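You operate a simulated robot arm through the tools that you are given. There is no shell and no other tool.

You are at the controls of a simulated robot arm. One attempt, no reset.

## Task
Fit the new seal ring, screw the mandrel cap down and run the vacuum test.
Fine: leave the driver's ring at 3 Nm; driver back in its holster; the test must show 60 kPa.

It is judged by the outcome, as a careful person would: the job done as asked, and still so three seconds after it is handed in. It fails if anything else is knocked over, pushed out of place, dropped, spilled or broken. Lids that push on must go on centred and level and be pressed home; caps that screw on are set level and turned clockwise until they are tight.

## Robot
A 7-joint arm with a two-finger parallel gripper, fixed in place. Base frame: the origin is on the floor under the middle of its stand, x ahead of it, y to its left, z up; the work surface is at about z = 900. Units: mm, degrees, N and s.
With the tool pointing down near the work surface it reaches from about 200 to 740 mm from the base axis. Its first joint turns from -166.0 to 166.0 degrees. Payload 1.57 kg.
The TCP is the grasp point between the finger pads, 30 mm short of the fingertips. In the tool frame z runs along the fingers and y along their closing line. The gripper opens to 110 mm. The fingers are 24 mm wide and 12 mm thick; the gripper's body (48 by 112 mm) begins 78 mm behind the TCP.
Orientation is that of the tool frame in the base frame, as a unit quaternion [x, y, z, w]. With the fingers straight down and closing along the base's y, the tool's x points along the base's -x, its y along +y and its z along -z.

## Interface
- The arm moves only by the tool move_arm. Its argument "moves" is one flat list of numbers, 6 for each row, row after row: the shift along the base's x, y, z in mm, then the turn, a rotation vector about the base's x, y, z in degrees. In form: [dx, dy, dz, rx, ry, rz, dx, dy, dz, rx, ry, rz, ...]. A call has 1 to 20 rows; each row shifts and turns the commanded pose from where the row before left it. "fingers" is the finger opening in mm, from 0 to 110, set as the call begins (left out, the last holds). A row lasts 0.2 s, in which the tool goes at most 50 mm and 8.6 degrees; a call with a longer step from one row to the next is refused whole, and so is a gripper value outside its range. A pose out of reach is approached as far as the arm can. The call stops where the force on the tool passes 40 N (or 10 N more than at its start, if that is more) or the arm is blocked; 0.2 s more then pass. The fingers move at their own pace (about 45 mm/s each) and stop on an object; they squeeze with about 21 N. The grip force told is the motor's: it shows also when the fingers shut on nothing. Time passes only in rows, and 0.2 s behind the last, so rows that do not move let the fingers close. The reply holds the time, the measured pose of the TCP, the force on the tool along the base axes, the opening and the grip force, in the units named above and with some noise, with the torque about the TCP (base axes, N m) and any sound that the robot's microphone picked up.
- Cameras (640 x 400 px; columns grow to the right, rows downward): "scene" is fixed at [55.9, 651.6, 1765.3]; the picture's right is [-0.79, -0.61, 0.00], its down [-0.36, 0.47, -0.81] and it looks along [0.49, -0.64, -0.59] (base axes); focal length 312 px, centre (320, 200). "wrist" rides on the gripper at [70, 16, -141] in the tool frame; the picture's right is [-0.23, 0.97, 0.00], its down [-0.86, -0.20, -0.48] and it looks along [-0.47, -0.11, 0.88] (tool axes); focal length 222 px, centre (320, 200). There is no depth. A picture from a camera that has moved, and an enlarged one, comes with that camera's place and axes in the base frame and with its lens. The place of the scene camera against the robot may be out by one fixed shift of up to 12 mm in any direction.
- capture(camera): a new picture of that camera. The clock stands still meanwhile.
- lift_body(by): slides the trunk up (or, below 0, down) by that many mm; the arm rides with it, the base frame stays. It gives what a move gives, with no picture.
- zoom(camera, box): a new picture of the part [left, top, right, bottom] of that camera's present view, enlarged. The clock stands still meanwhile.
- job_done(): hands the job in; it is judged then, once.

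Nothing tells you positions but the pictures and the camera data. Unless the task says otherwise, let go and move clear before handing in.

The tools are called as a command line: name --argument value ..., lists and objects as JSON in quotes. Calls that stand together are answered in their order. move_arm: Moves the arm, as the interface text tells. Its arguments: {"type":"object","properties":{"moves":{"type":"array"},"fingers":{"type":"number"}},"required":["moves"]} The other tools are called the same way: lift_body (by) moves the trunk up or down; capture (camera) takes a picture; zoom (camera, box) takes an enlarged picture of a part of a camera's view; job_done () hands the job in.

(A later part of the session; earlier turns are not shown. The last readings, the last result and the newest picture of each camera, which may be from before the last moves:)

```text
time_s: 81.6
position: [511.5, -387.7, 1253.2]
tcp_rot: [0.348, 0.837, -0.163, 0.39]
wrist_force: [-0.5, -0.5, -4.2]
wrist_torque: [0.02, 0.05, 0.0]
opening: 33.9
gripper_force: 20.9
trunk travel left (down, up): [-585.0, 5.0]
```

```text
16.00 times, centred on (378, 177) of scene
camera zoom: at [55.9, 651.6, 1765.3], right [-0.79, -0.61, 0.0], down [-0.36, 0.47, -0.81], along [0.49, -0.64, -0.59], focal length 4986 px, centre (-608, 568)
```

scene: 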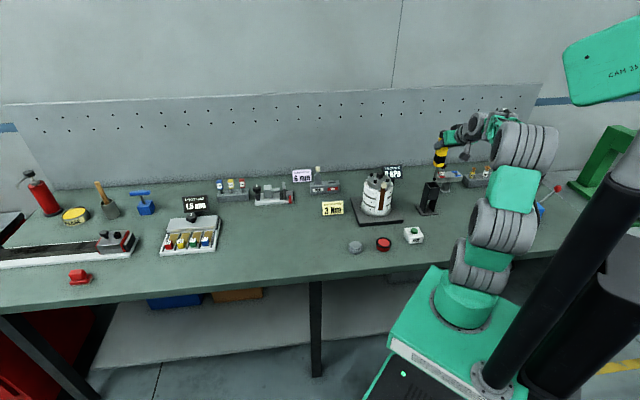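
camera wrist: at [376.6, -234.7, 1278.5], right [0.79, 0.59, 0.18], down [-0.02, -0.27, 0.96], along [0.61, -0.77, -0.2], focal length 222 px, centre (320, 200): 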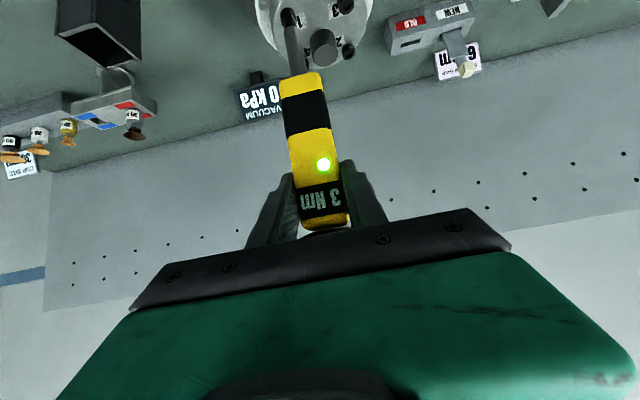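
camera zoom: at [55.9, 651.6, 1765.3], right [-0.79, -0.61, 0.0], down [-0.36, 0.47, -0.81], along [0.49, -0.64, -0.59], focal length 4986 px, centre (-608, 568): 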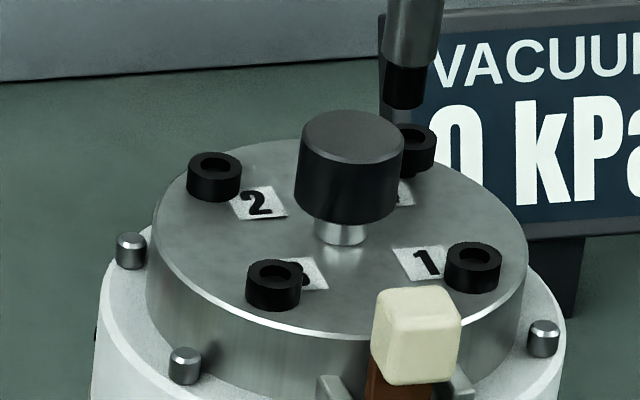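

move_arm --moves '[-1.2, -2.4, -4, 0, 0, 0, 0, 0, -4, 0, 0, 0, 0, 0, 0, 0, 0, 0]'

zoom --camera "wrist" --box '[275, 0, 305, 30]'

zoom --camera "scene" --box '[370, 163, 402, 187]'

zoom --camera "wrist" --box '[250, 0, 390, 240]'

```text
time_s: 82.4
position: [511.1, -390.2, 1246.8]
tcp_rot: [0.348, 0.837, -0.162, 0.391]
wrist_force: [-0.5, -0.7, -4.6]
wrist_torque: [0.0, 0.02, 0.0]
opening: 34.0
gripper_force: 20.9
trunk travel left (down, up): [-585.0, 5.0]
```

```text
13.33 times, centred on (290, 15) of wrist
camera zoom: at [413.4, -271.5, 1284.1], right [0.79, 0.58, 0.17], down [-0.01, -0.27, 0.96], along [0.61, -0.76, -0.21], focal length 2962 px, centre (720, 2667)
```

zoom: 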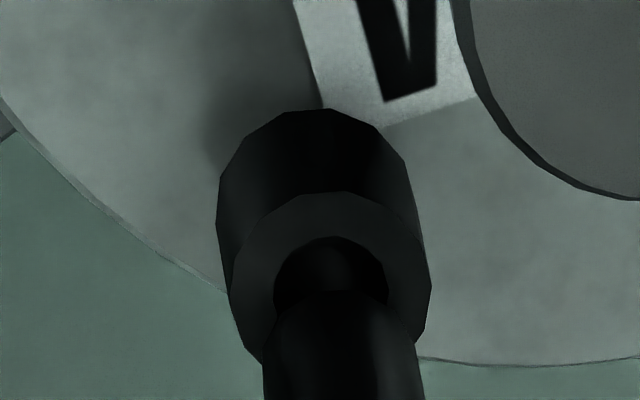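

```text
16.00 times, centred on (386, 175) of scene
camera zoom: at [55.9, 651.6, 1765.3], right [-0.79, -0.61, 0.0], down [-0.36, 0.47, -0.81], along [0.49, -0.64, -0.59], focal length 4986 px, centre (-736, 600)
```

zoom: 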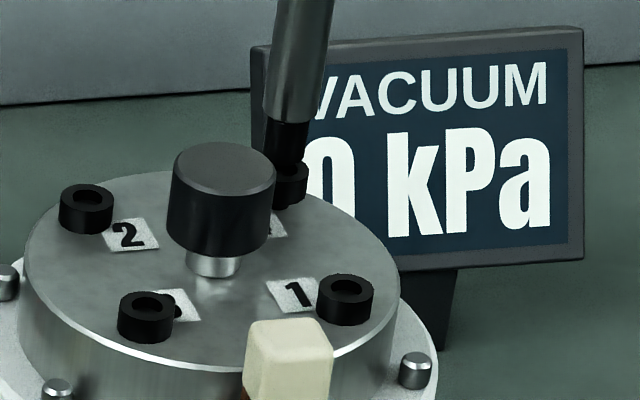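

```text
1.67 times, centred on (320, 120) of wrist
camera zoom: at [413.4, -271.5, 1284.1], right [0.79, 0.58, 0.17], down [-0.01, -0.27, 0.96], along [0.61, -0.76, -0.21], focal length 370 px, centre (320, 333)
```

zoom: 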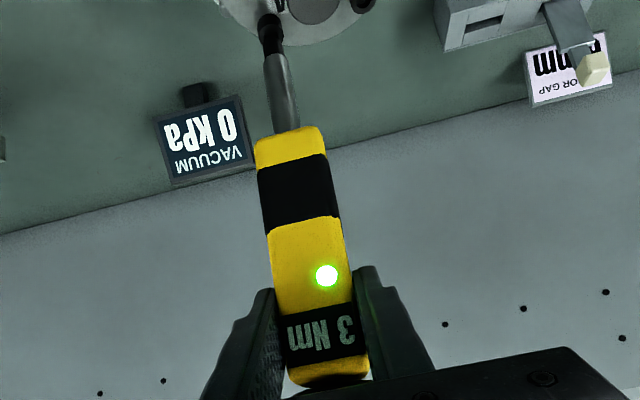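

move_arm --moves '[0.4, 0.8, -2.5, 0, 0, 0, 0, 0, -2.5, 0, 0, 0, 0, 0, 0, 0, 0, 0]'

zoom --camera "wrist" --box '[275, 0, 305, 30]'

zoom --camera "scene" --box '[370, 163, 402, 187]'

```text
time_s: 83.2
position: [511.2, -389.1, 1242.5]
tcp_rot: [0.347, 0.837, -0.161, 0.391]
wrist_force: [-3.1, 2.4, 3.7]
wrist_torque: [0.21, 0.34, 0.01]
opening: 34.0
gripper_force: 20.8
trunk travel left (down, up): [-585.0, 5.0]
```

```text
13.33 times, centred on (290, 15) of wrist
camera zoom: at [413.7, -270.4, 1280.0], right [0.79, 0.59, 0.17], down [-0.01, -0.27, 0.96], along [0.61, -0.76, -0.21], focal length 2962 px, centre (720, 2667)
```

zoom: 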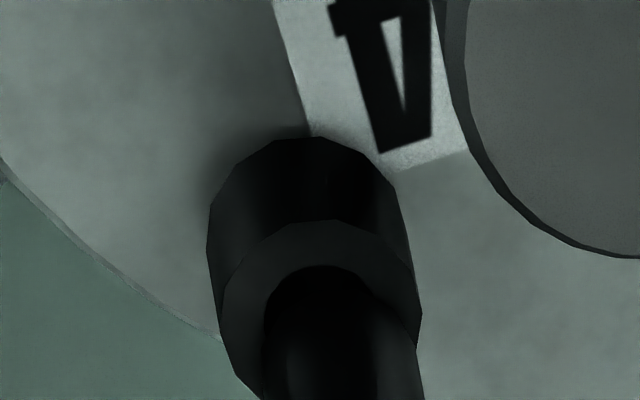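

```text
16.00 times, centred on (386, 175) of scene
camera zoom: at [55.9, 651.6, 1765.3], right [-0.79, -0.61, 0.0], down [-0.36, 0.47, -0.81], along [0.49, -0.64, -0.59], focal length 4986 px, centre (-736, 600)
```

zoom: 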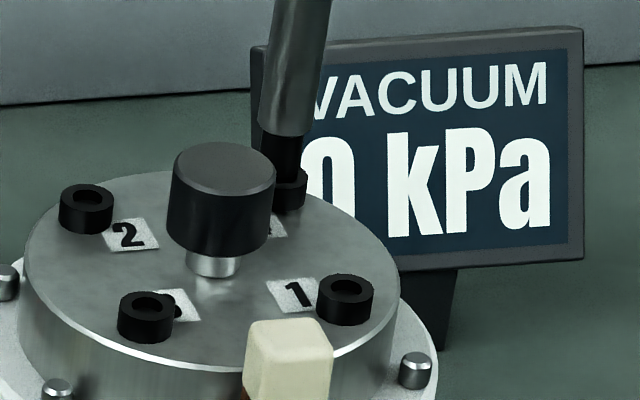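

move_arm --moves '[0, 0, 2.5, 0, 0, 0, 0, 0, 0, 0, 0, 0]'

zoom --camera "wrist" --box '[275, 0, 305, 30]'

capture --camera "wrist"

```text
time_s: 83.8
position: [509.6, -389.4, 1242.5]
tcp_rot: [0.348, 0.837, -0.162, 0.39]
wrist_force: [-0.3, 0.2, -5.6]
wrist_torque: [0.04, 0.04, 0.02]
opening: 33.8
gripper_force: 20.9
trunk travel left (down, up): [-585.0, 5.0]
```

```text
13.33 times, centred on (290, 15) of wrist
camera zoom: at [413.2, -270.9, 1281.9], right [0.79, 0.58, 0.17], down [-0.01, -0.27, 0.96], along [0.61, -0.76, -0.21], focal length 2962 px, centre (720, 2667)
```

zoom: 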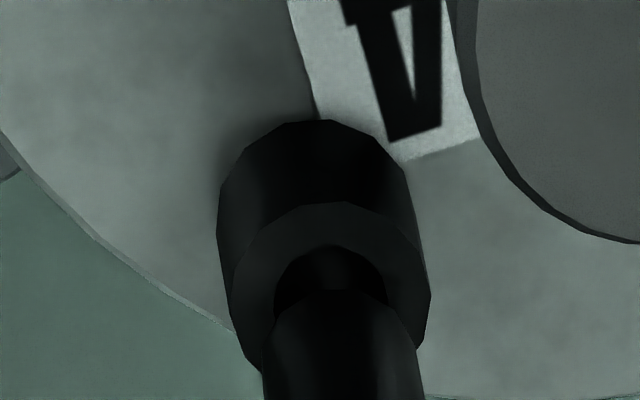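

```text
taken
camera wrist: at [413.2, -270.9, 1281.9], right [0.79, 0.58, 0.17], down [-0.01, -0.27, 0.96], along [0.61, -0.76, -0.21], focal length 222 px, centre (320, 200)
```

wrist: 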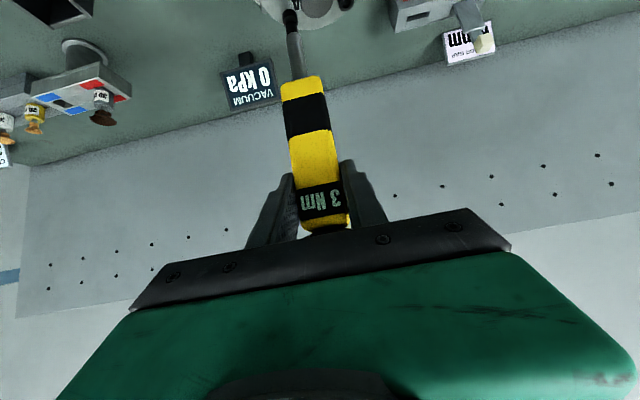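

move_arm --moves '[-1.0, 1.1, 0, 0, 0, 0, -0.9, 1.1, 0, 0, 0, 0, 0, 0, 0, 0, 0, 0, 0, 0, -1.0, 0, 0, 0, 0, 0, 0, 0, 0, 0]'

zoom --camera "wrist" --box '[275, 0, 305, 30]'

zoom --camera "scene" --box '[370, 163, 402, 187]'

```text
time_s: 85.0
position: [508.0, -388.6, 1242.9]
tcp_rot: [0.347, 0.837, -0.162, 0.391]
wrist_force: [0.0, -0.6, -4.3]
wrist_torque: [0.03, 0.04, 0.0]
opening: 33.8
gripper_force: 20.7
trunk travel left (down, up): [-585.0, 5.0]
```

```text
13.33 times, centred on (290, 15) of wrist
camera zoom: at [411.5, -269.2, 1281.0], right [0.79, 0.58, 0.17], down [-0.01, -0.27, 0.96], along [0.61, -0.76, -0.21], focal length 2962 px, centre (720, 2667)
```

zoom: 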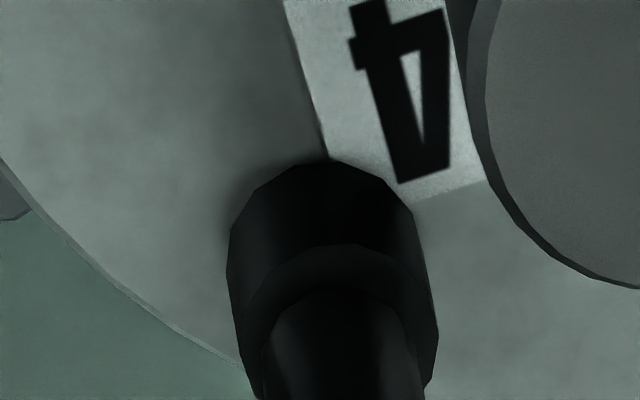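

```text
16.00 times, centred on (386, 175) of scene
camera zoom: at [55.9, 651.6, 1765.3], right [-0.79, -0.61, 0.0], down [-0.36, 0.47, -0.81], along [0.49, -0.64, -0.59], focal length 4986 px, centre (-736, 600)
```

zoom: 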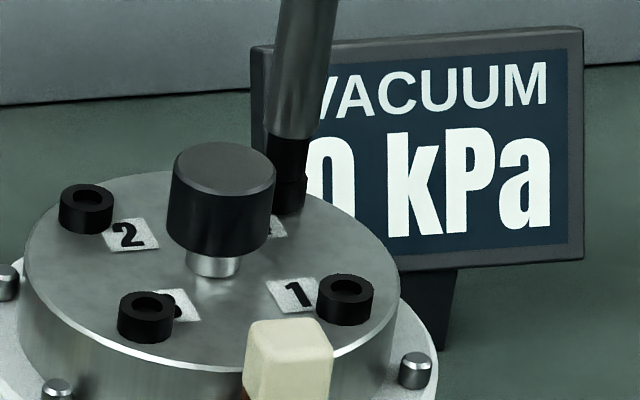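

move_arm --moves '[0, 0.2, -1.5, 0, 0, 0, 0, 0, -1.5, 0, 0, 0, 0, 0, -1.5, 0, 0, 0, 0, 0, 0, 0, 0, 0]'

zoom --camera "wrist" --box '[275, 0, 305, 30]'

zoom --camera "scene" --box '[370, 163, 402, 187]'

```text
time_s: 86.0
position: [507.2, -387.2, 1241.3]
tcp_rot: [0.346, 0.836, -0.162, 0.393]
wrist_force: [-1.6, 0.5, 8.1]
wrist_torque: [-0.1, 0.13, -0.02]
opening: 33.6
gripper_force: 21.3
trunk travel left (down, up): [-585.0, 5.0]
```

```text
13.33 times, centred on (290, 15) of wrist
camera zoom: at [411.1, -268.0, 1278.9], right [0.79, 0.59, 0.18], down [-0.02, -0.27, 0.96], along [0.61, -0.77, -0.2], focal length 2962 px, centre (720, 2667)
```

zoom: 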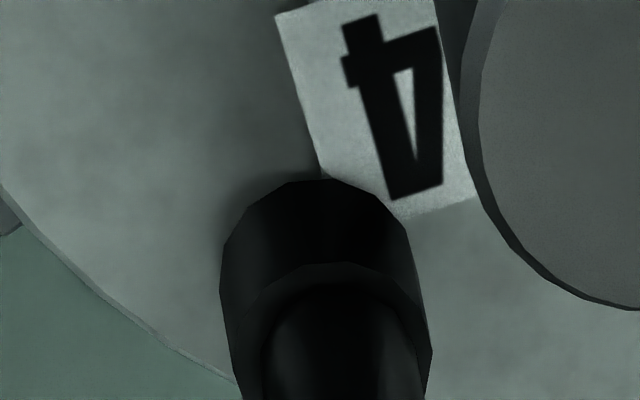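

```text
16.00 times, centred on (386, 175) of scene
camera zoom: at [55.9, 651.6, 1765.3], right [-0.79, -0.61, 0.0], down [-0.36, 0.47, -0.81], along [0.49, -0.64, -0.59], focal length 4986 px, centre (-736, 600)
```

zoom: 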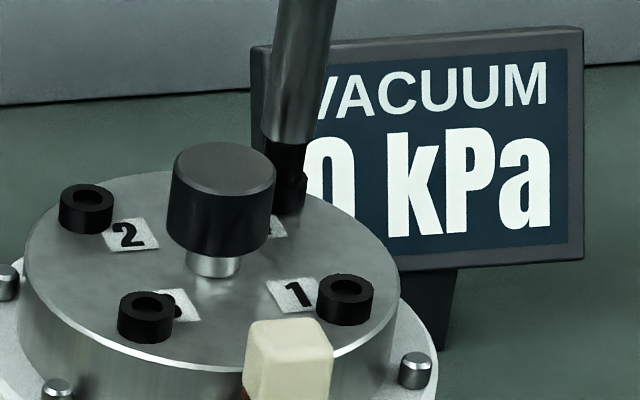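

move_arm --moves '[0, 0, -1.5, 0, 0, 0, 0, 0, -1.5, 0, 0, 0, 0, 0, 0, 0, 0, 0, 0, 0, 0, 0, 0, 0]'

zoom --camera "wrist" --box '[250, 0, 390, 240]'

zoom --camera "scene" --box '[370, 163, 402, 187]'

```text
time_s: 87.0
position: [506.7, -386.0, 1241.7]
tcp_rot: [0.346, 0.836, -0.163, 0.394]
wrist_force: [0.5, -1.3, 26.6]
wrist_torque: [-0.41, -0.3, 0.0]
opening: 33.9
gripper_force: 21.4
trunk travel left (down, up): [-585.0, 5.0]
```

```text
1.67 times, centred on (320, 120) of wrist
camera zoom: at [410.5, -267.4, 1278.0], right [0.79, 0.59, 0.18], down [-0.02, -0.27, 0.96], along [0.61, -0.77, -0.2], focal length 370 px, centre (320, 333)
```

zoom: 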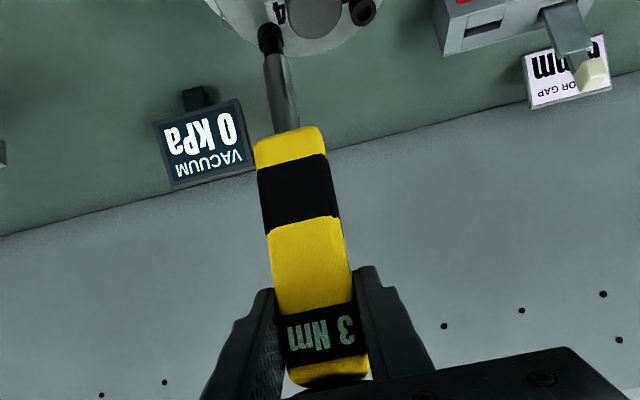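

```text
16.00 times, centred on (386, 175) of scene
camera zoom: at [55.9, 651.6, 1765.3], right [-0.79, -0.61, 0.0], down [-0.36, 0.47, -0.81], along [0.49, -0.64, -0.59], focal length 4986 px, centre (-736, 600)
```

zoom: 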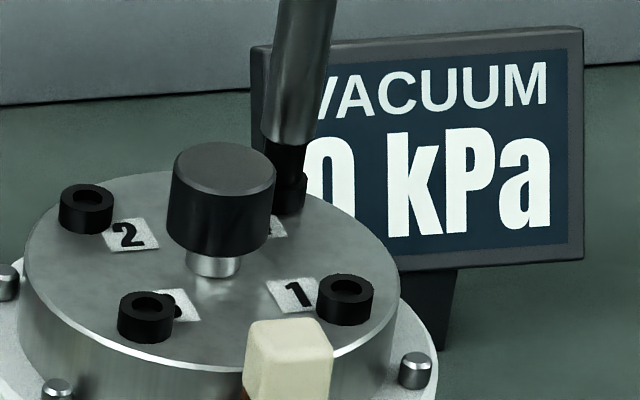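

move_arm --moves '[0, 0, 0, 0, 0, 0, 0, 0, 0, 0, 0, 0, 0, 0, 0, 0, 0, 0, 0, 0, 0, 0, 0, 0]'

zoom --camera "wrist" --box '[250, 0, 390, 240]'

zoom --camera "wrist" --box '[275, 0, 305, 30]'

```text
time_s: 88.0
position: [506.6, -386.4, 1240.1]
tcp_rot: [0.347, 0.836, -0.162, 0.394]
wrist_force: [-0.4, 1.2, 28.2]
wrist_torque: [-0.19, -0.13, 0.0]
opening: 33.8
gripper_force: 21.7
trunk travel left (down, up): [-585.0, 5.0]
```

```text
1.67 times, centred on (320, 120) of wrist
camera zoom: at [410.1, -267.1, 1277.6], right [0.79, 0.59, 0.18], down [-0.02, -0.27, 0.96], along [0.61, -0.77, -0.2], focal length 370 px, centre (320, 333)
```

zoom: 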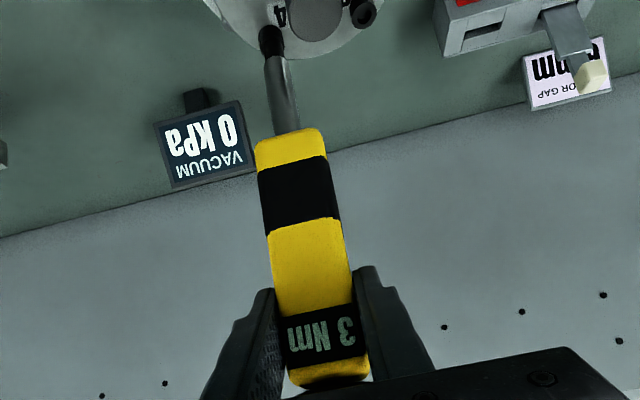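

```text
13.33 times, centred on (290, 15) of wrist
camera zoom: at [410.1, -267.1, 1277.6], right [0.79, 0.59, 0.18], down [-0.02, -0.27, 0.96], along [0.61, -0.77, -0.2], focal length 2962 px, centre (720, 2667)
```

zoom: 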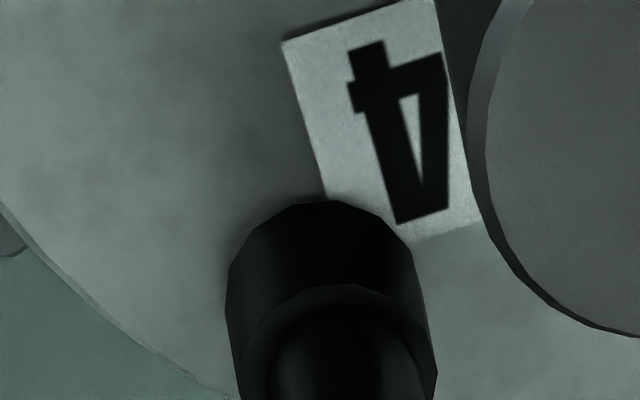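

There's no green light on screw 4 yet. I'll lift the bit slightly and check how far this screw has gone down and how well the tip is centred.

move_arm --moves '[0, 0, 5, 0, 0, 0, 0, 0, 8, 0, 0, 0, 0, 0, 5, 0, 0, 0, 0, 0, 0, 0, 0, 0]'

zoom --camera "wrist" --box '[260, 0, 340, 50]'

zoom --camera "scene" --box '[370, 163, 402, 187]'

capture --camera "wrist"

```text
time_s: 89.0
position: [506.8, -387.7, 1251.8]
tcp_rot: [0.347, 0.838, -0.162, 0.39]
wrist_force: [0.0, -0.7, -3.8]
wrist_torque: [0.03, 0.01, 0.04]
opening: 33.9
gripper_force: 20.8
trunk travel left (down, up): [-585.0, 5.0]
```

```text
8.00 times, centred on (300, 25) of wrist
camera zoom: at [410.3, -268.9, 1290.5], right [0.79, 0.58, 0.17], down [-0.01, -0.27, 0.96], along [0.61, -0.76, -0.21], focal length 1777 px, centre (480, 1600)
```

zoom: 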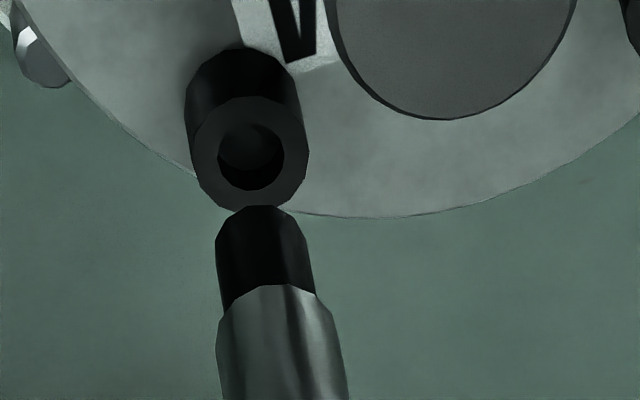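

```text
16.00 times, centred on (386, 175) of scene
camera zoom: at [55.9, 651.6, 1765.3], right [-0.79, -0.61, 0.0], down [-0.36, 0.47, -0.81], along [0.49, -0.64, -0.59], focal length 4986 px, centre (-736, 600)
```

zoom: 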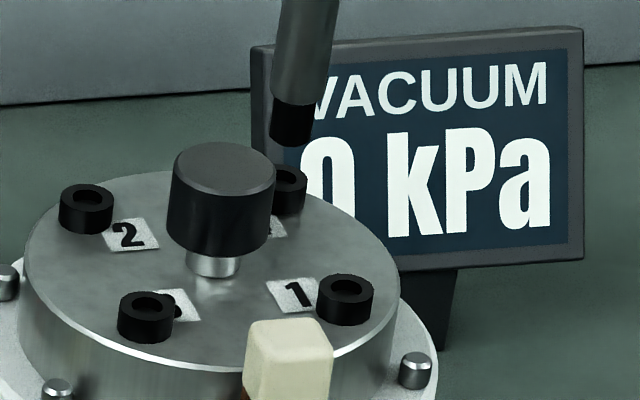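

```text
taken
camera wrist: at [410.3, -268.9, 1290.5], right [0.79, 0.58, 0.17], down [-0.01, -0.27, 0.96], along [0.61, -0.76, -0.21], focal length 222 px, centre (320, 200)
```

wrist: 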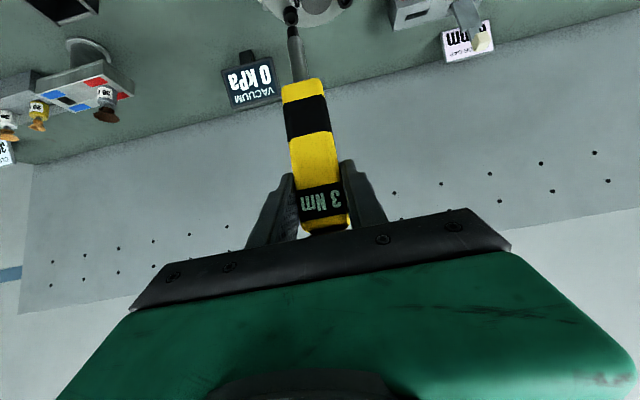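

Screw 4's head is nearly down, but the bit was about 1 mm off. I'll realign and press again.

move_arm --moves '[0.9, 0.6, -5, 0, 0, 0, 0, 0, -4.5, 0, 0, 0, 0, 0, 0, 0, 0, 0]'

zoom --camera "wrist" --box '[275, 0, 305, 30]'

zoom --camera "scene" --box '[370, 163, 402, 187]'

```text
time_s: 89.8
position: [508.3, -388.1, 1244.8]
tcp_rot: [0.349, 0.836, -0.163, 0.39]
wrist_force: [0.3, 1.2, -5.0]
wrist_torque: [0.03, 0.05, 0.02]
opening: 33.9
gripper_force: 20.9
trunk travel left (down, up): [-585.0, 5.0]
```

```text
13.33 times, centred on (290, 15) of wrist
camera zoom: at [412.3, -268.9, 1282.3], right [0.79, 0.58, 0.17], down [-0.01, -0.27, 0.96], along [0.61, -0.76, -0.21], focal length 2962 px, centre (720, 2667)
```

zoom: 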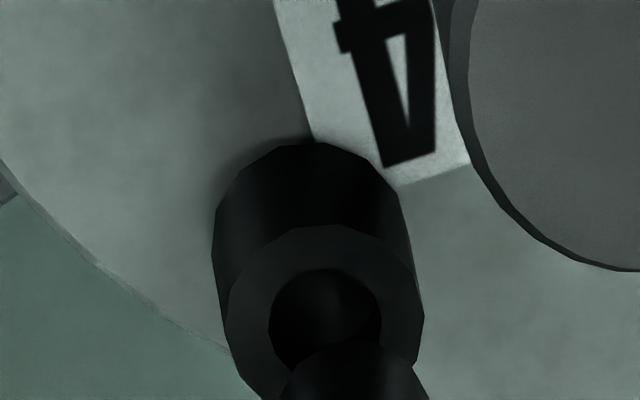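

```text
16.00 times, centred on (386, 175) of scene
camera zoom: at [55.9, 651.6, 1765.3], right [-0.79, -0.61, 0.0], down [-0.36, 0.47, -0.81], along [0.49, -0.64, -0.59], focal length 4986 px, centre (-736, 600)
```

zoom: 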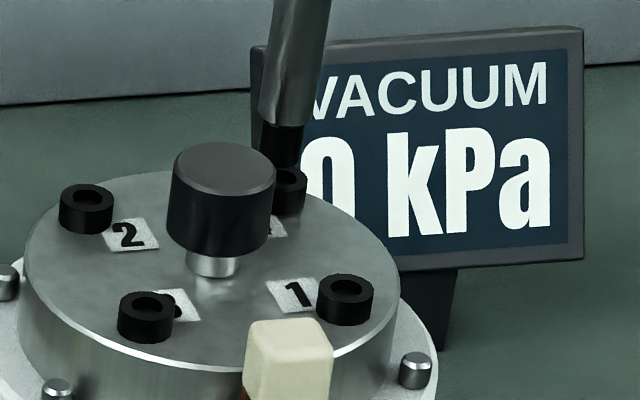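

move_arm --moves '[-1.1, 1.4, -2.5, 0, 0, 0, 0, 0, -2, 0, 0, 0, 0, 0, 0, 0, 0, 0]'

zoom --camera "wrist" --box '[275, 0, 305, 30]'

zoom --camera "scene" --box '[370, 163, 402, 187]'

```text
time_s: 90.6
position: [506.4, -386.2, 1240.7]
tcp_rot: [0.347, 0.838, -0.161, 0.39]
wrist_force: [0.0, 0.6, -2.8]
wrist_torque: [0.21, -0.01, 0.04]
opening: 34.1
gripper_force: 20.9
trunk travel left (down, up): [-585.0, 5.0]
```

```text
13.33 times, centred on (290, 15) of wrist
camera zoom: at [410.3, -266.3, 1278.4], right [0.79, 0.59, 0.17], down [-0.01, -0.27, 0.96], along [0.61, -0.76, -0.21], focal length 2962 px, centre (720, 2667)
```

zoom: 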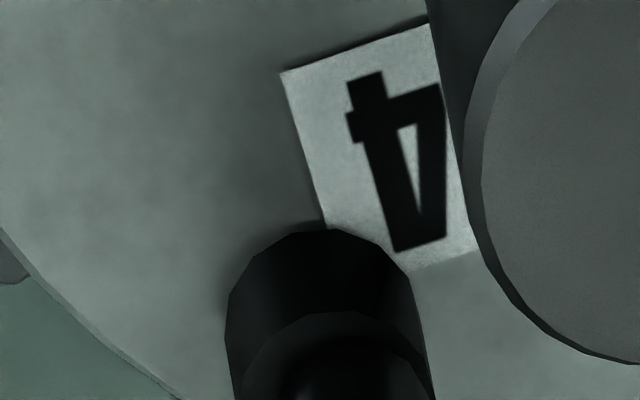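

```text
16.00 times, centred on (386, 175) of scene
camera zoom: at [55.9, 651.6, 1765.3], right [-0.79, -0.61, 0.0], down [-0.36, 0.47, -0.81], along [0.49, -0.64, -0.59], focal length 4986 px, centre (-736, 600)
```

zoom: 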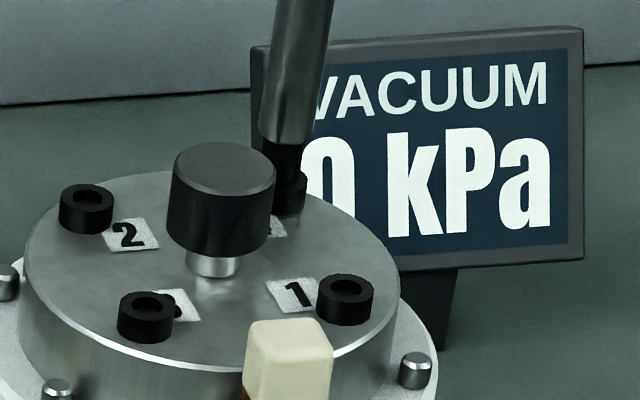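

move_arm --moves '[-0.6, -0.3, -1.0, 0, 0, 0, 0, 0, -1.5, 0, 0, 0, 0, 0, -1.5, 0, 0, 0, 0, 0, 0, 0, 0, 0]'

zoom --camera "wrist" --box '[250, 0, 390, 240]'

zoom --camera "scene" --box '[370, 163, 402, 187]'

```text
time_s: 91.6
position: [506.3, -385.7, 1239.7]
tcp_rot: [0.347, 0.836, -0.162, 0.392]
wrist_force: [-1.2, 4.2, 12.4]
wrist_torque: [0.54, -0.02, 0.02]
opening: 33.9
gripper_force: 20.5
trunk travel left (down, up): [-585.0, 5.0]
```

```text
1.67 times, centred on (320, 120) of wrist
camera zoom: at [409.5, -266.1, 1276.6], right [0.79, 0.59, 0.18], down [-0.02, -0.27, 0.96], along [0.61, -0.77, -0.2], focal length 370 px, centre (320, 333)
```

zoom: 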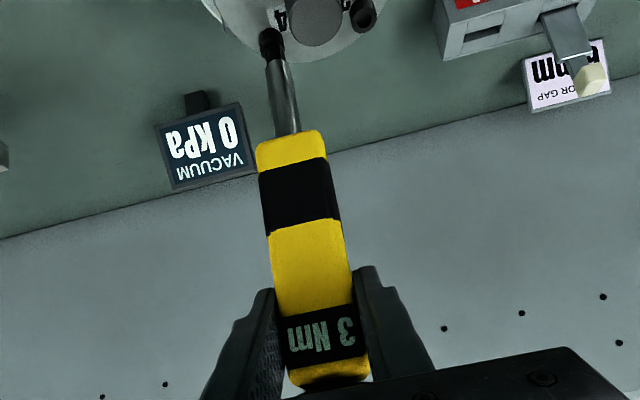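

```text
16.00 times, centred on (386, 175) of scene
camera zoom: at [55.9, 651.6, 1765.3], right [-0.79, -0.61, 0.0], down [-0.36, 0.47, -0.81], along [0.49, -0.64, -0.59], focal length 4986 px, centre (-736, 600)
```

zoom: 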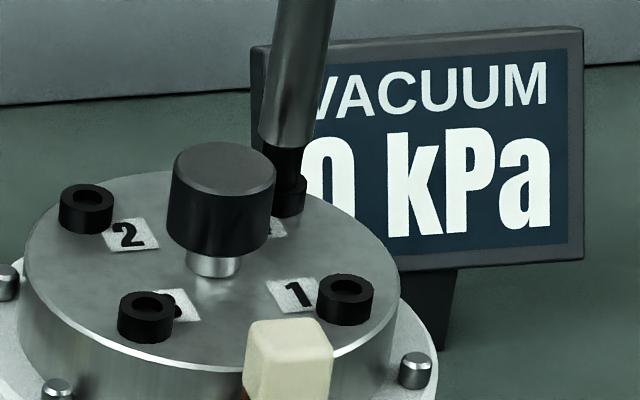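

move_arm --moves '[0, -0.4, -1.5, 0, 0, 0, 0, 0, 0, 0, 0, 0, 0, 0, 0, 0, 0, 0, 0, 0, 0, 0, 0, 0]'

zoom --camera "wrist" --box '[250, 0, 390, 240]'

zoom --camera "wrist" --box '[275, 0, 305, 30]'

```text
time_s: 92.6
position: [506.3, -384.9, 1239.0]
tcp_rot: [0.347, 0.836, -0.163, 0.393]
wrist_force: [2.3, 1.3, 27.5]
wrist_torque: [-0.09, -0.57, 0.04]
opening: 33.5
gripper_force: 21.2
trunk travel left (down, up): [-585.0, 5.0]
```

```text
1.67 times, centred on (320, 120) of wrist
camera zoom: at [408.7, -265.4, 1275.6], right [0.79, 0.59, 0.18], down [-0.02, -0.27, 0.96], along [0.61, -0.77, -0.2], focal length 370 px, centre (320, 333)
```

zoom: 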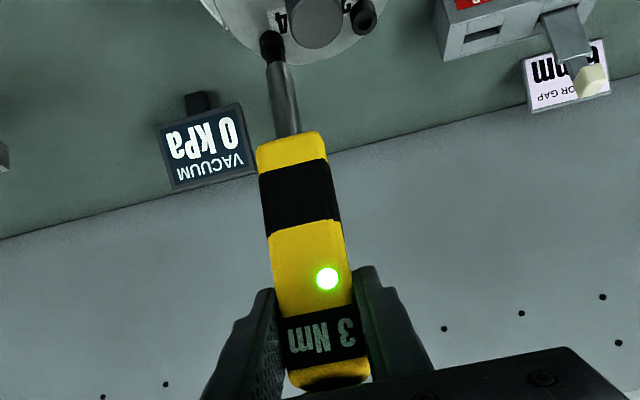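

```text
13.33 times, centred on (290, 15) of wrist
camera zoom: at [408.7, -265.4, 1275.6], right [0.79, 0.59, 0.18], down [-0.02, -0.27, 0.96], along [0.61, -0.77, -0.2], focal length 2962 px, centre (720, 2667)
```

zoom: 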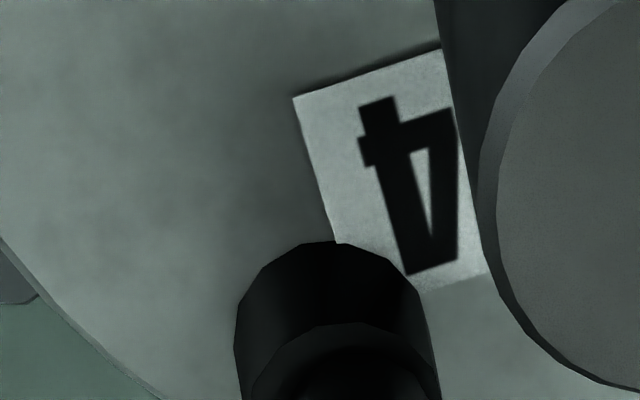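

Screw 4 is green, so all four screws are torqued. I'll lift off and compare how the driver now sits in the grip with how it sat at pick-up.

move_arm --moves '[0, 0, 8, 0, 0, 0, 0, 0, 20, 0, 0, 0, 0, 0, 25, 0, 0, 0, 0, 0, 0, 0, 0, 0]'

zoom --camera "wrist" --box '[240, 0, 400, 250]'

zoom --camera "scene" --box '[350, 110, 430, 210]'

```text
time_s: 93.6
position: [507.0, -384.9, 1284.8]
tcp_rot: [0.347, 0.838, -0.161, 0.389]
wrist_force: [-0.2, -1.0, -4.1]
wrist_torque: [0.05, 0.02, -0.03]
opening: 34.0
gripper_force: 21.0
trunk travel left (down, up): [-585.0, 5.0]
```

```text
1.60 times, centred on (320, 125) of wrist
camera zoom: at [410.1, -266.8, 1323.3], right [0.79, 0.58, 0.17], down [-0.01, -0.27, 0.96], along [0.61, -0.76, -0.21], focal length 355 px, centre (320, 320)
```

zoom: 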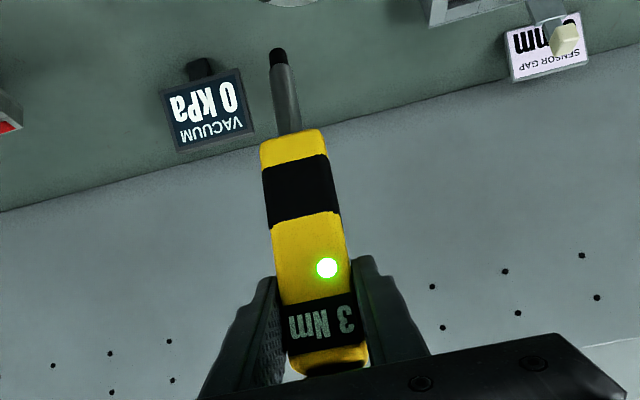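

```text
4.00 times, centred on (390, 160) of scene
camera zoom: at [55.9, 651.6, 1765.3], right [-0.79, -0.61, 0.0], down [-0.36, 0.47, -0.81], along [0.49, -0.64, -0.59], focal length 1247 px, centre (40, 360)
```

zoom: 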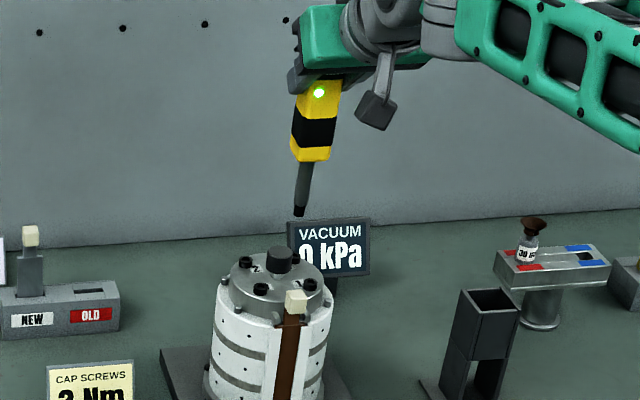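

The driver has rocked a few degrees in the grip, tip forward. Before putting it back I'll measure the tilt, so I can hold it upright for the holster.

zoom --camera "wrist" --box '[260, 0, 360, 90]'

zoom --camera "wrist" --box '[270, 120, 370, 240]'

zoom --camera "scene" --box '[400, 125, 440, 165]'

zoom --camera "scene" --box '[378, 125, 418, 170]'

```text
4.44 times, centred on (310, 45) of wrist
camera zoom: at [410.1, -266.8, 1323.3], right [0.79, 0.58, 0.17], down [-0.01, -0.27, 0.96], along [0.61, -0.76, -0.21], focal length 987 px, centre (364, 889)
```

zoom: 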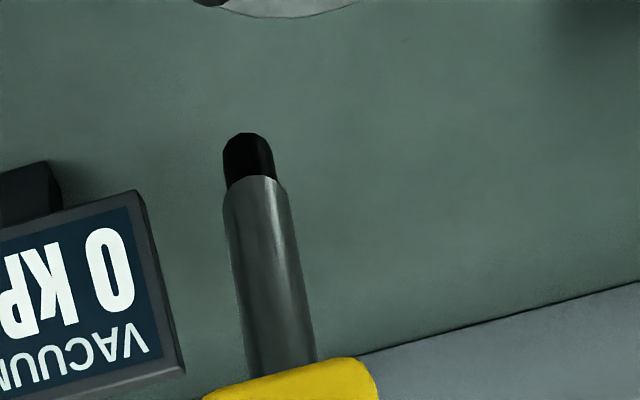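

```text
3.33 times, centred on (320, 180) of wrist
camera zoom: at [410.1, -266.8, 1323.3], right [0.79, 0.58, 0.17], down [-0.01, -0.27, 0.96], along [0.61, -0.76, -0.21], focal length 740 px, centre (320, 267)
```

zoom: 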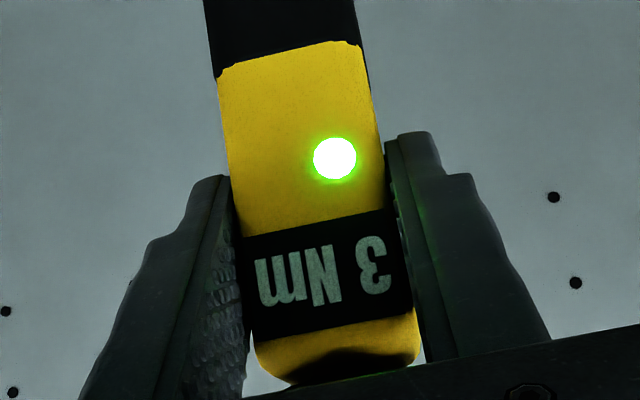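

```text
10.00 times, centred on (420, 145) of scene
camera zoom: at [55.9, 651.6, 1765.3], right [-0.79, -0.61, 0.0], down [-0.36, 0.47, -0.81], along [0.49, -0.64, -0.59], focal length 3116 px, centre (-680, 750)
```

zoom: 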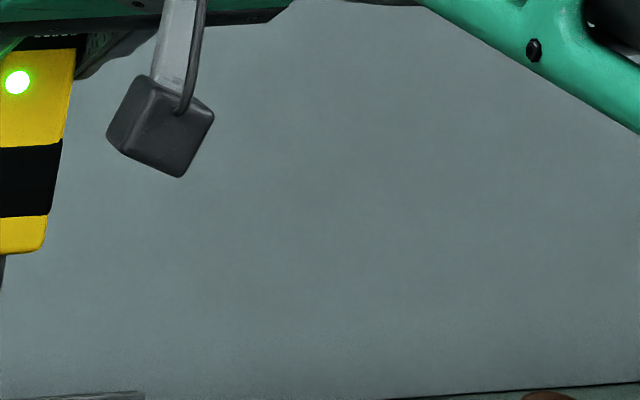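

```text
8.89 times, centred on (398, 148) of scene
camera zoom: at [55.9, 651.6, 1765.3], right [-0.79, -0.61, 0.0], down [-0.36, 0.47, -0.81], along [0.49, -0.64, -0.59], focal length 2770 px, centre (-373, 667)
```

zoom: 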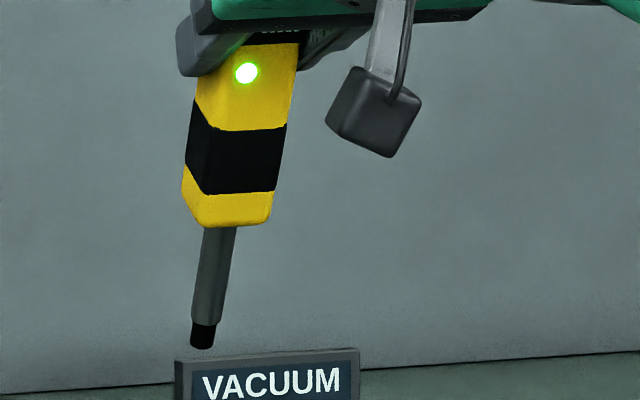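

The driver is pitched about 4.5° tip-forward and has barely slid. I'll counter-rotate the tool by 4.5° so the driver hangs vertical, then carry it back above the holster.

move_arm --moves '[0, 0, 0, 1.58, 1.58, 0, 0, 0, 0, 1.57, 1.57, 0, -34.7, -23.7, -6, 0, 0, 0, -34.7, -23.7, -10, 0, 0, 0, -34.7, -23.7, -10, 0, 0, 0, -34.7, -23.7, -10, 0, 0, 0, -34.6, -23.7, -8, 0, 0, 0, 0, 0, 0, 0, 0, 0]'

capture --camera "wrist"

zoom --camera "scene" --box '[405, 130, 465, 220]'

```text
time_s: 95.4
position: [330.5, -504.6, 1242.9]
tcp_rot: [0.352, 0.852, -0.148, 0.357]
wrist_force: [0.5, 0.2, -4.6]
wrist_torque: [-0.02, 0.04, 0.02]
opening: 33.9
gripper_force: 20.6
trunk travel left (down, up): [-585.0, 5.0]
```

```text
taken
camera wrist: at [236.9, -388.1, 1292.2], right [0.8, 0.58, 0.16], down [0.04, -0.32, 0.95], along [0.6, -0.75, -0.28], focal length 222 px, centre (320, 200)
```

wrist: 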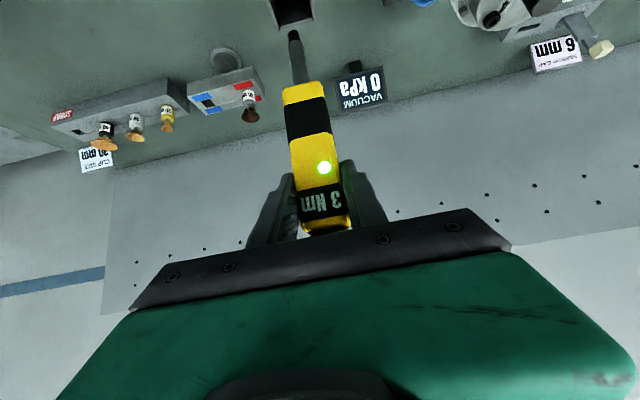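

```text
4.44 times, centred on (435, 175) of scene
camera zoom: at [55.9, 651.6, 1765.3], right [-0.79, -0.61, 0.0], down [-0.36, 0.47, -0.81], along [0.49, -0.64, -0.59], focal length 1385 px, centre (-191, 311)
```

zoom: 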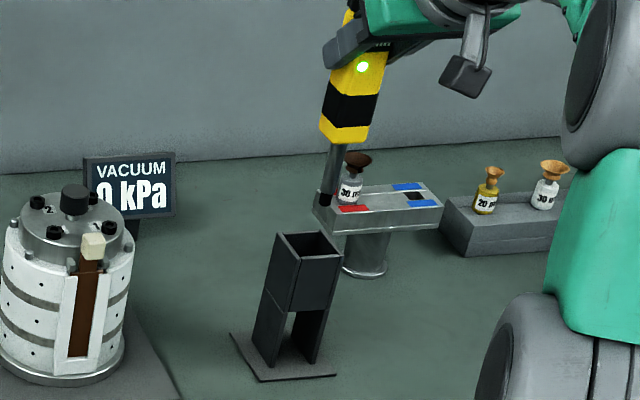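

move_arm --moves '[2.3, 1.4, -8, 0, 0, 0, 0, 0, -8, 0, 0, 0, 0, 0, 0, 0, 0, 0]'

zoom --camera "wrist" --box '[250, 0, 350, 90]'

zoom --camera "scene" --box '[415, 160, 447, 200]'

```text
time_s: 96.2
position: [334.7, -502.1, 1226.1]
tcp_rot: [0.353, 0.852, -0.148, 0.357]
wrist_force: [0.5, -0.6, -4.6]
wrist_torque: [0.03, 0.03, 0.01]
opening: 34.0
gripper_force: 20.7
trunk travel left (down, up): [-585.0, 5.0]
```

```text
4.44 times, centred on (300, 45) of wrist
camera zoom: at [241.3, -386.0, 1276.5], right [0.8, 0.58, 0.16], down [0.04, -0.32, 0.95], along [0.6, -0.75, -0.28], focal length 987 px, centre (409, 889)
```

zoom: 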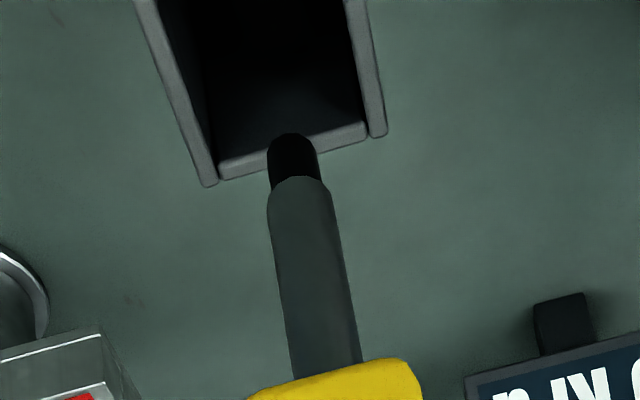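

```text
10.00 times, centred on (431, 180) of scene
camera zoom: at [55.9, 651.6, 1765.3], right [-0.79, -0.61, 0.0], down [-0.36, 0.47, -0.81], along [0.49, -0.64, -0.59], focal length 3116 px, centre (-790, 400)
```

zoom: 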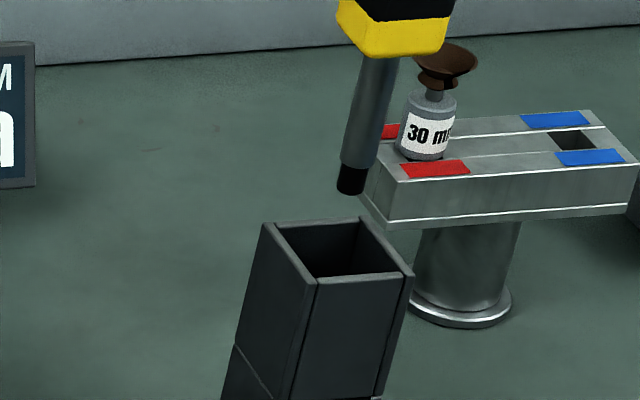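

The holster mouth centre is near (341, -510) and the bit lines up with it. I'll lower the shaft into the mouth, stopping before the body enters, then check the body's centring.

move_arm --moves '[0, -0.5, -15, 0, 0, 0, 0, 0, -15, 0, 0, 0, 0, 0, -15, 0, 0, 0, 0, 0, -10, 0, 0, 0, 0, 0, 0, 0, 0, 0]'

zoom --camera "wrist" --box '[250, 0, 370, 120]'

zoom --camera "scene" --box '[412, 155, 452, 205]'

```text
time_s: 97.4
position: [335.9, -504.2, 1170.0]
tcp_rot: [0.353, 0.852, -0.147, 0.358]
wrist_force: [-0.5, 0.6, -4.6]
wrist_torque: [0.01, 0.01, 0.0]
opening: 34.0
gripper_force: 20.8
trunk travel left (down, up): [-585.0, 5.0]
```

```text
3.33 times, centred on (310, 60) of wrist
camera zoom: at [242.4, -387.2, 1219.6], right [0.8, 0.58, 0.16], down [0.04, -0.32, 0.95], along [0.6, -0.75, -0.28], focal length 740 px, centre (353, 667)
```

zoom: 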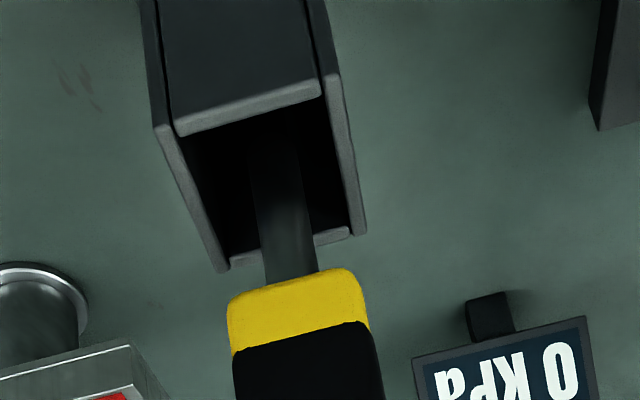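

```text
8.00 times, centred on (432, 180) of scene
camera zoom: at [55.9, 651.6, 1765.3], right [-0.79, -0.61, 0.0], down [-0.36, 0.47, -0.81], along [0.49, -0.64, -0.59], focal length 2493 px, centre (-576, 360)
```

zoom: 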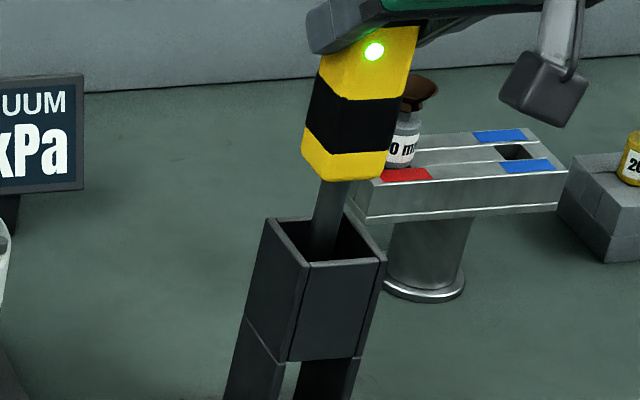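

zoom --camera "scene" --box '[416, 166, 448, 196]'

zoom --camera "wrist" --box '[285, 10, 365, 120]'

```text
13.33 times, centred on (432, 181) of scene
camera zoom: at [55.9, 651.6, 1765.3], right [-0.79, -0.61, 0.0], down [-0.36, 0.47, -0.81], along [0.49, -0.64, -0.59], focal length 4155 px, centre (-1173, 453)
```

zoom: 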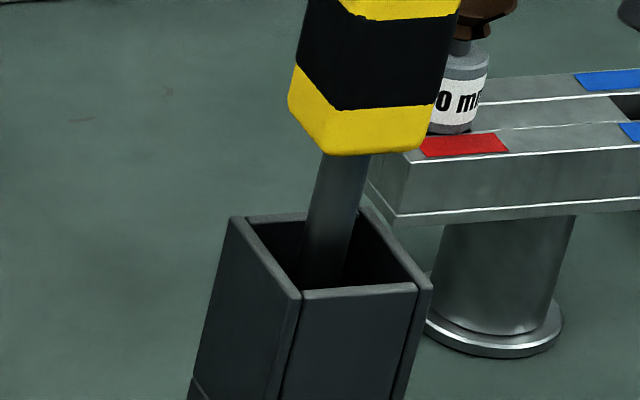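

```text
3.64 times, centred on (325, 65) of wrist
camera zoom: at [242.4, -387.2, 1219.6], right [0.8, 0.58, 0.16], down [0.04, -0.32, 0.95], along [0.6, -0.75, -0.28], focal length 808 px, centre (302, 691)
```

zoom: 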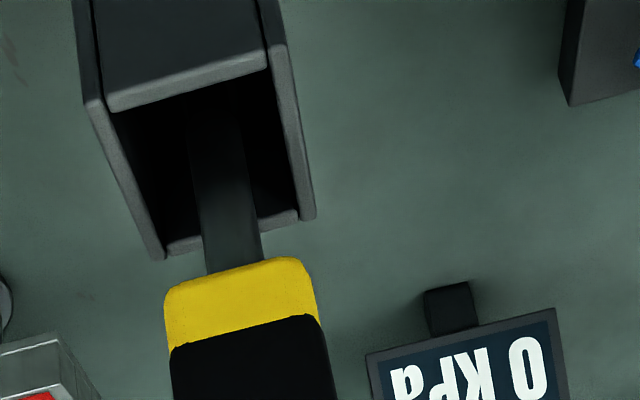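

The geometry from both cameras and my recorded pick-up pose agree: I need to shift about 2.6 mm in -x. I'll apply that, lower until the body is just at the mouth and look again.

move_arm --moves '[-1.3, 0.2, 0, 0, 0, 0, -1.3, 0.3, 0, 0, 0, 0, 0, 0, -12, 0, 0, 0, 0, 0, -12, 0, 0, 0, 0, 0, -10, 0, 0, 0, 0, 0, 0, 0, 0, 0]'

zoom --camera "wrist" --box '[265, 10, 365, 120]'

zoom --camera "scene" --box '[416, 166, 448, 196]'

```text
time_s: 98.8
position: [332.3, -503.4, 1138.7]
tcp_rot: [0.353, 0.852, -0.147, 0.358]
wrist_force: [0.2, -0.8, -4.3]
wrist_torque: [-0.04, 0.04, -0.03]
opening: 33.8
gripper_force: 21.3
trunk travel left (down, up): [-585.0, 5.0]
```

```text
3.64 times, centred on (315, 65) of wrist
camera zoom: at [238.5, -387.2, 1188.4], right [0.8, 0.58, 0.16], down [0.04, -0.32, 0.95], along [0.6, -0.75, -0.28], focal length 808 px, centre (338, 691)
```

zoom: 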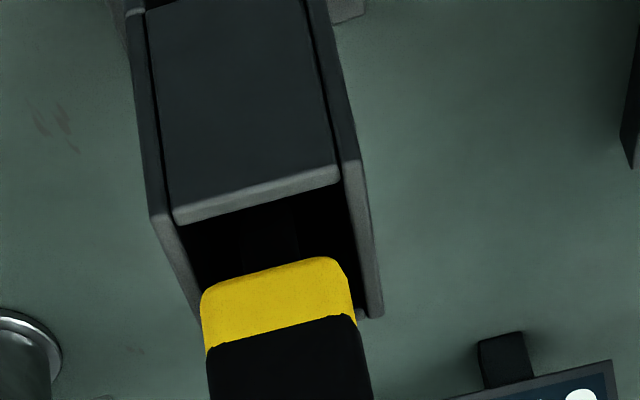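

```text
13.33 times, centred on (432, 181) of scene
camera zoom: at [55.9, 651.6, 1765.3], right [-0.79, -0.61, 0.0], down [-0.36, 0.47, -0.81], along [0.49, -0.64, -0.59], focal length 4155 px, centre (-1173, 453)
```

zoom: 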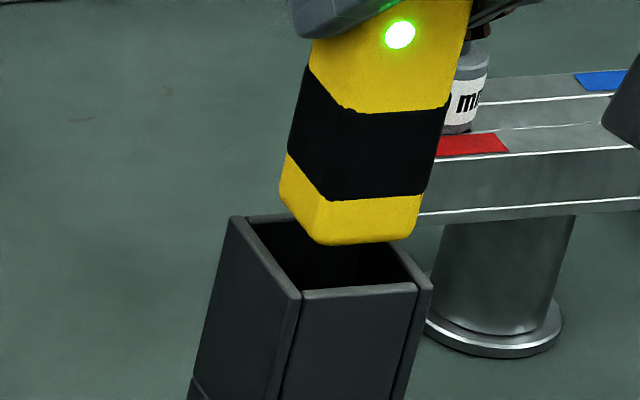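

move_arm --moves '[1.2, 1.0, 0, 0, 0, 0, 0, 0, -4, 0, 0, 0, 0, 0, -4, 0, 0, 0, 0, 0, 0, 0, 0, 0]'

zoom --camera "wrist" --box '[265, 30, 365, 130]'

zoom --camera "scene" --box '[416, 166, 448, 196]'

```text
time_s: 99.8
position: [334.5, -502.2, 1130.9]
tcp_rot: [0.354, 0.851, -0.149, 0.357]
wrist_force: [-0.4, -0.4, -4.5]
wrist_torque: [0.05, 0.03, 0.0]
opening: 33.9
gripper_force: 21.0
trunk travel left (down, up): [-585.0, 5.0]
```

```text
4.00 times, centred on (315, 80) of wrist
camera zoom: at [240.1, -386.4, 1180.3], right [0.8, 0.58, 0.16], down [0.04, -0.32, 0.95], along [0.6, -0.75, -0.28], focal length 888 px, centre (340, 680)
```

zoom: 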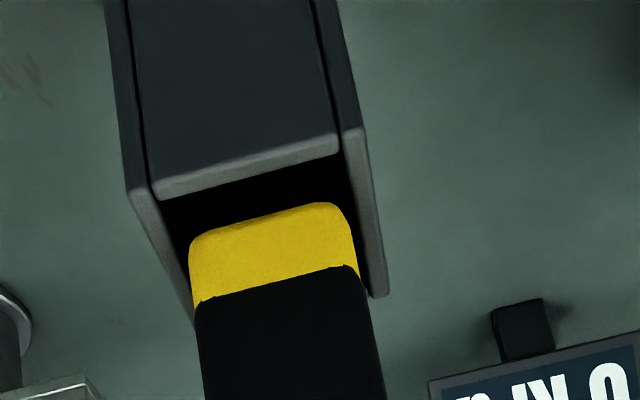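

```text
13.33 times, centred on (432, 181) of scene
camera zoom: at [55.9, 651.6, 1765.3], right [-0.79, -0.61, 0.0], down [-0.36, 0.47, -0.81], along [0.49, -0.64, -0.59], focal length 4155 px, centre (-1173, 453)
```

zoom: 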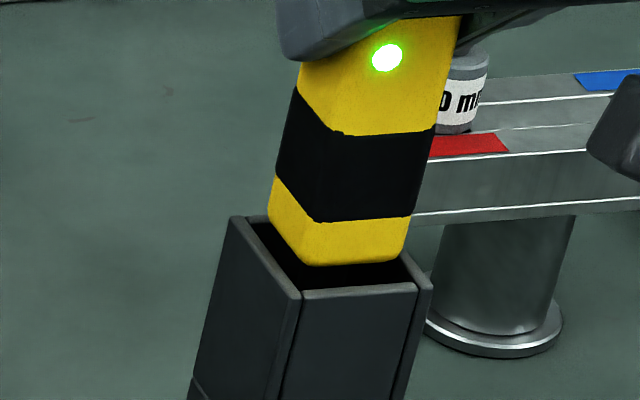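

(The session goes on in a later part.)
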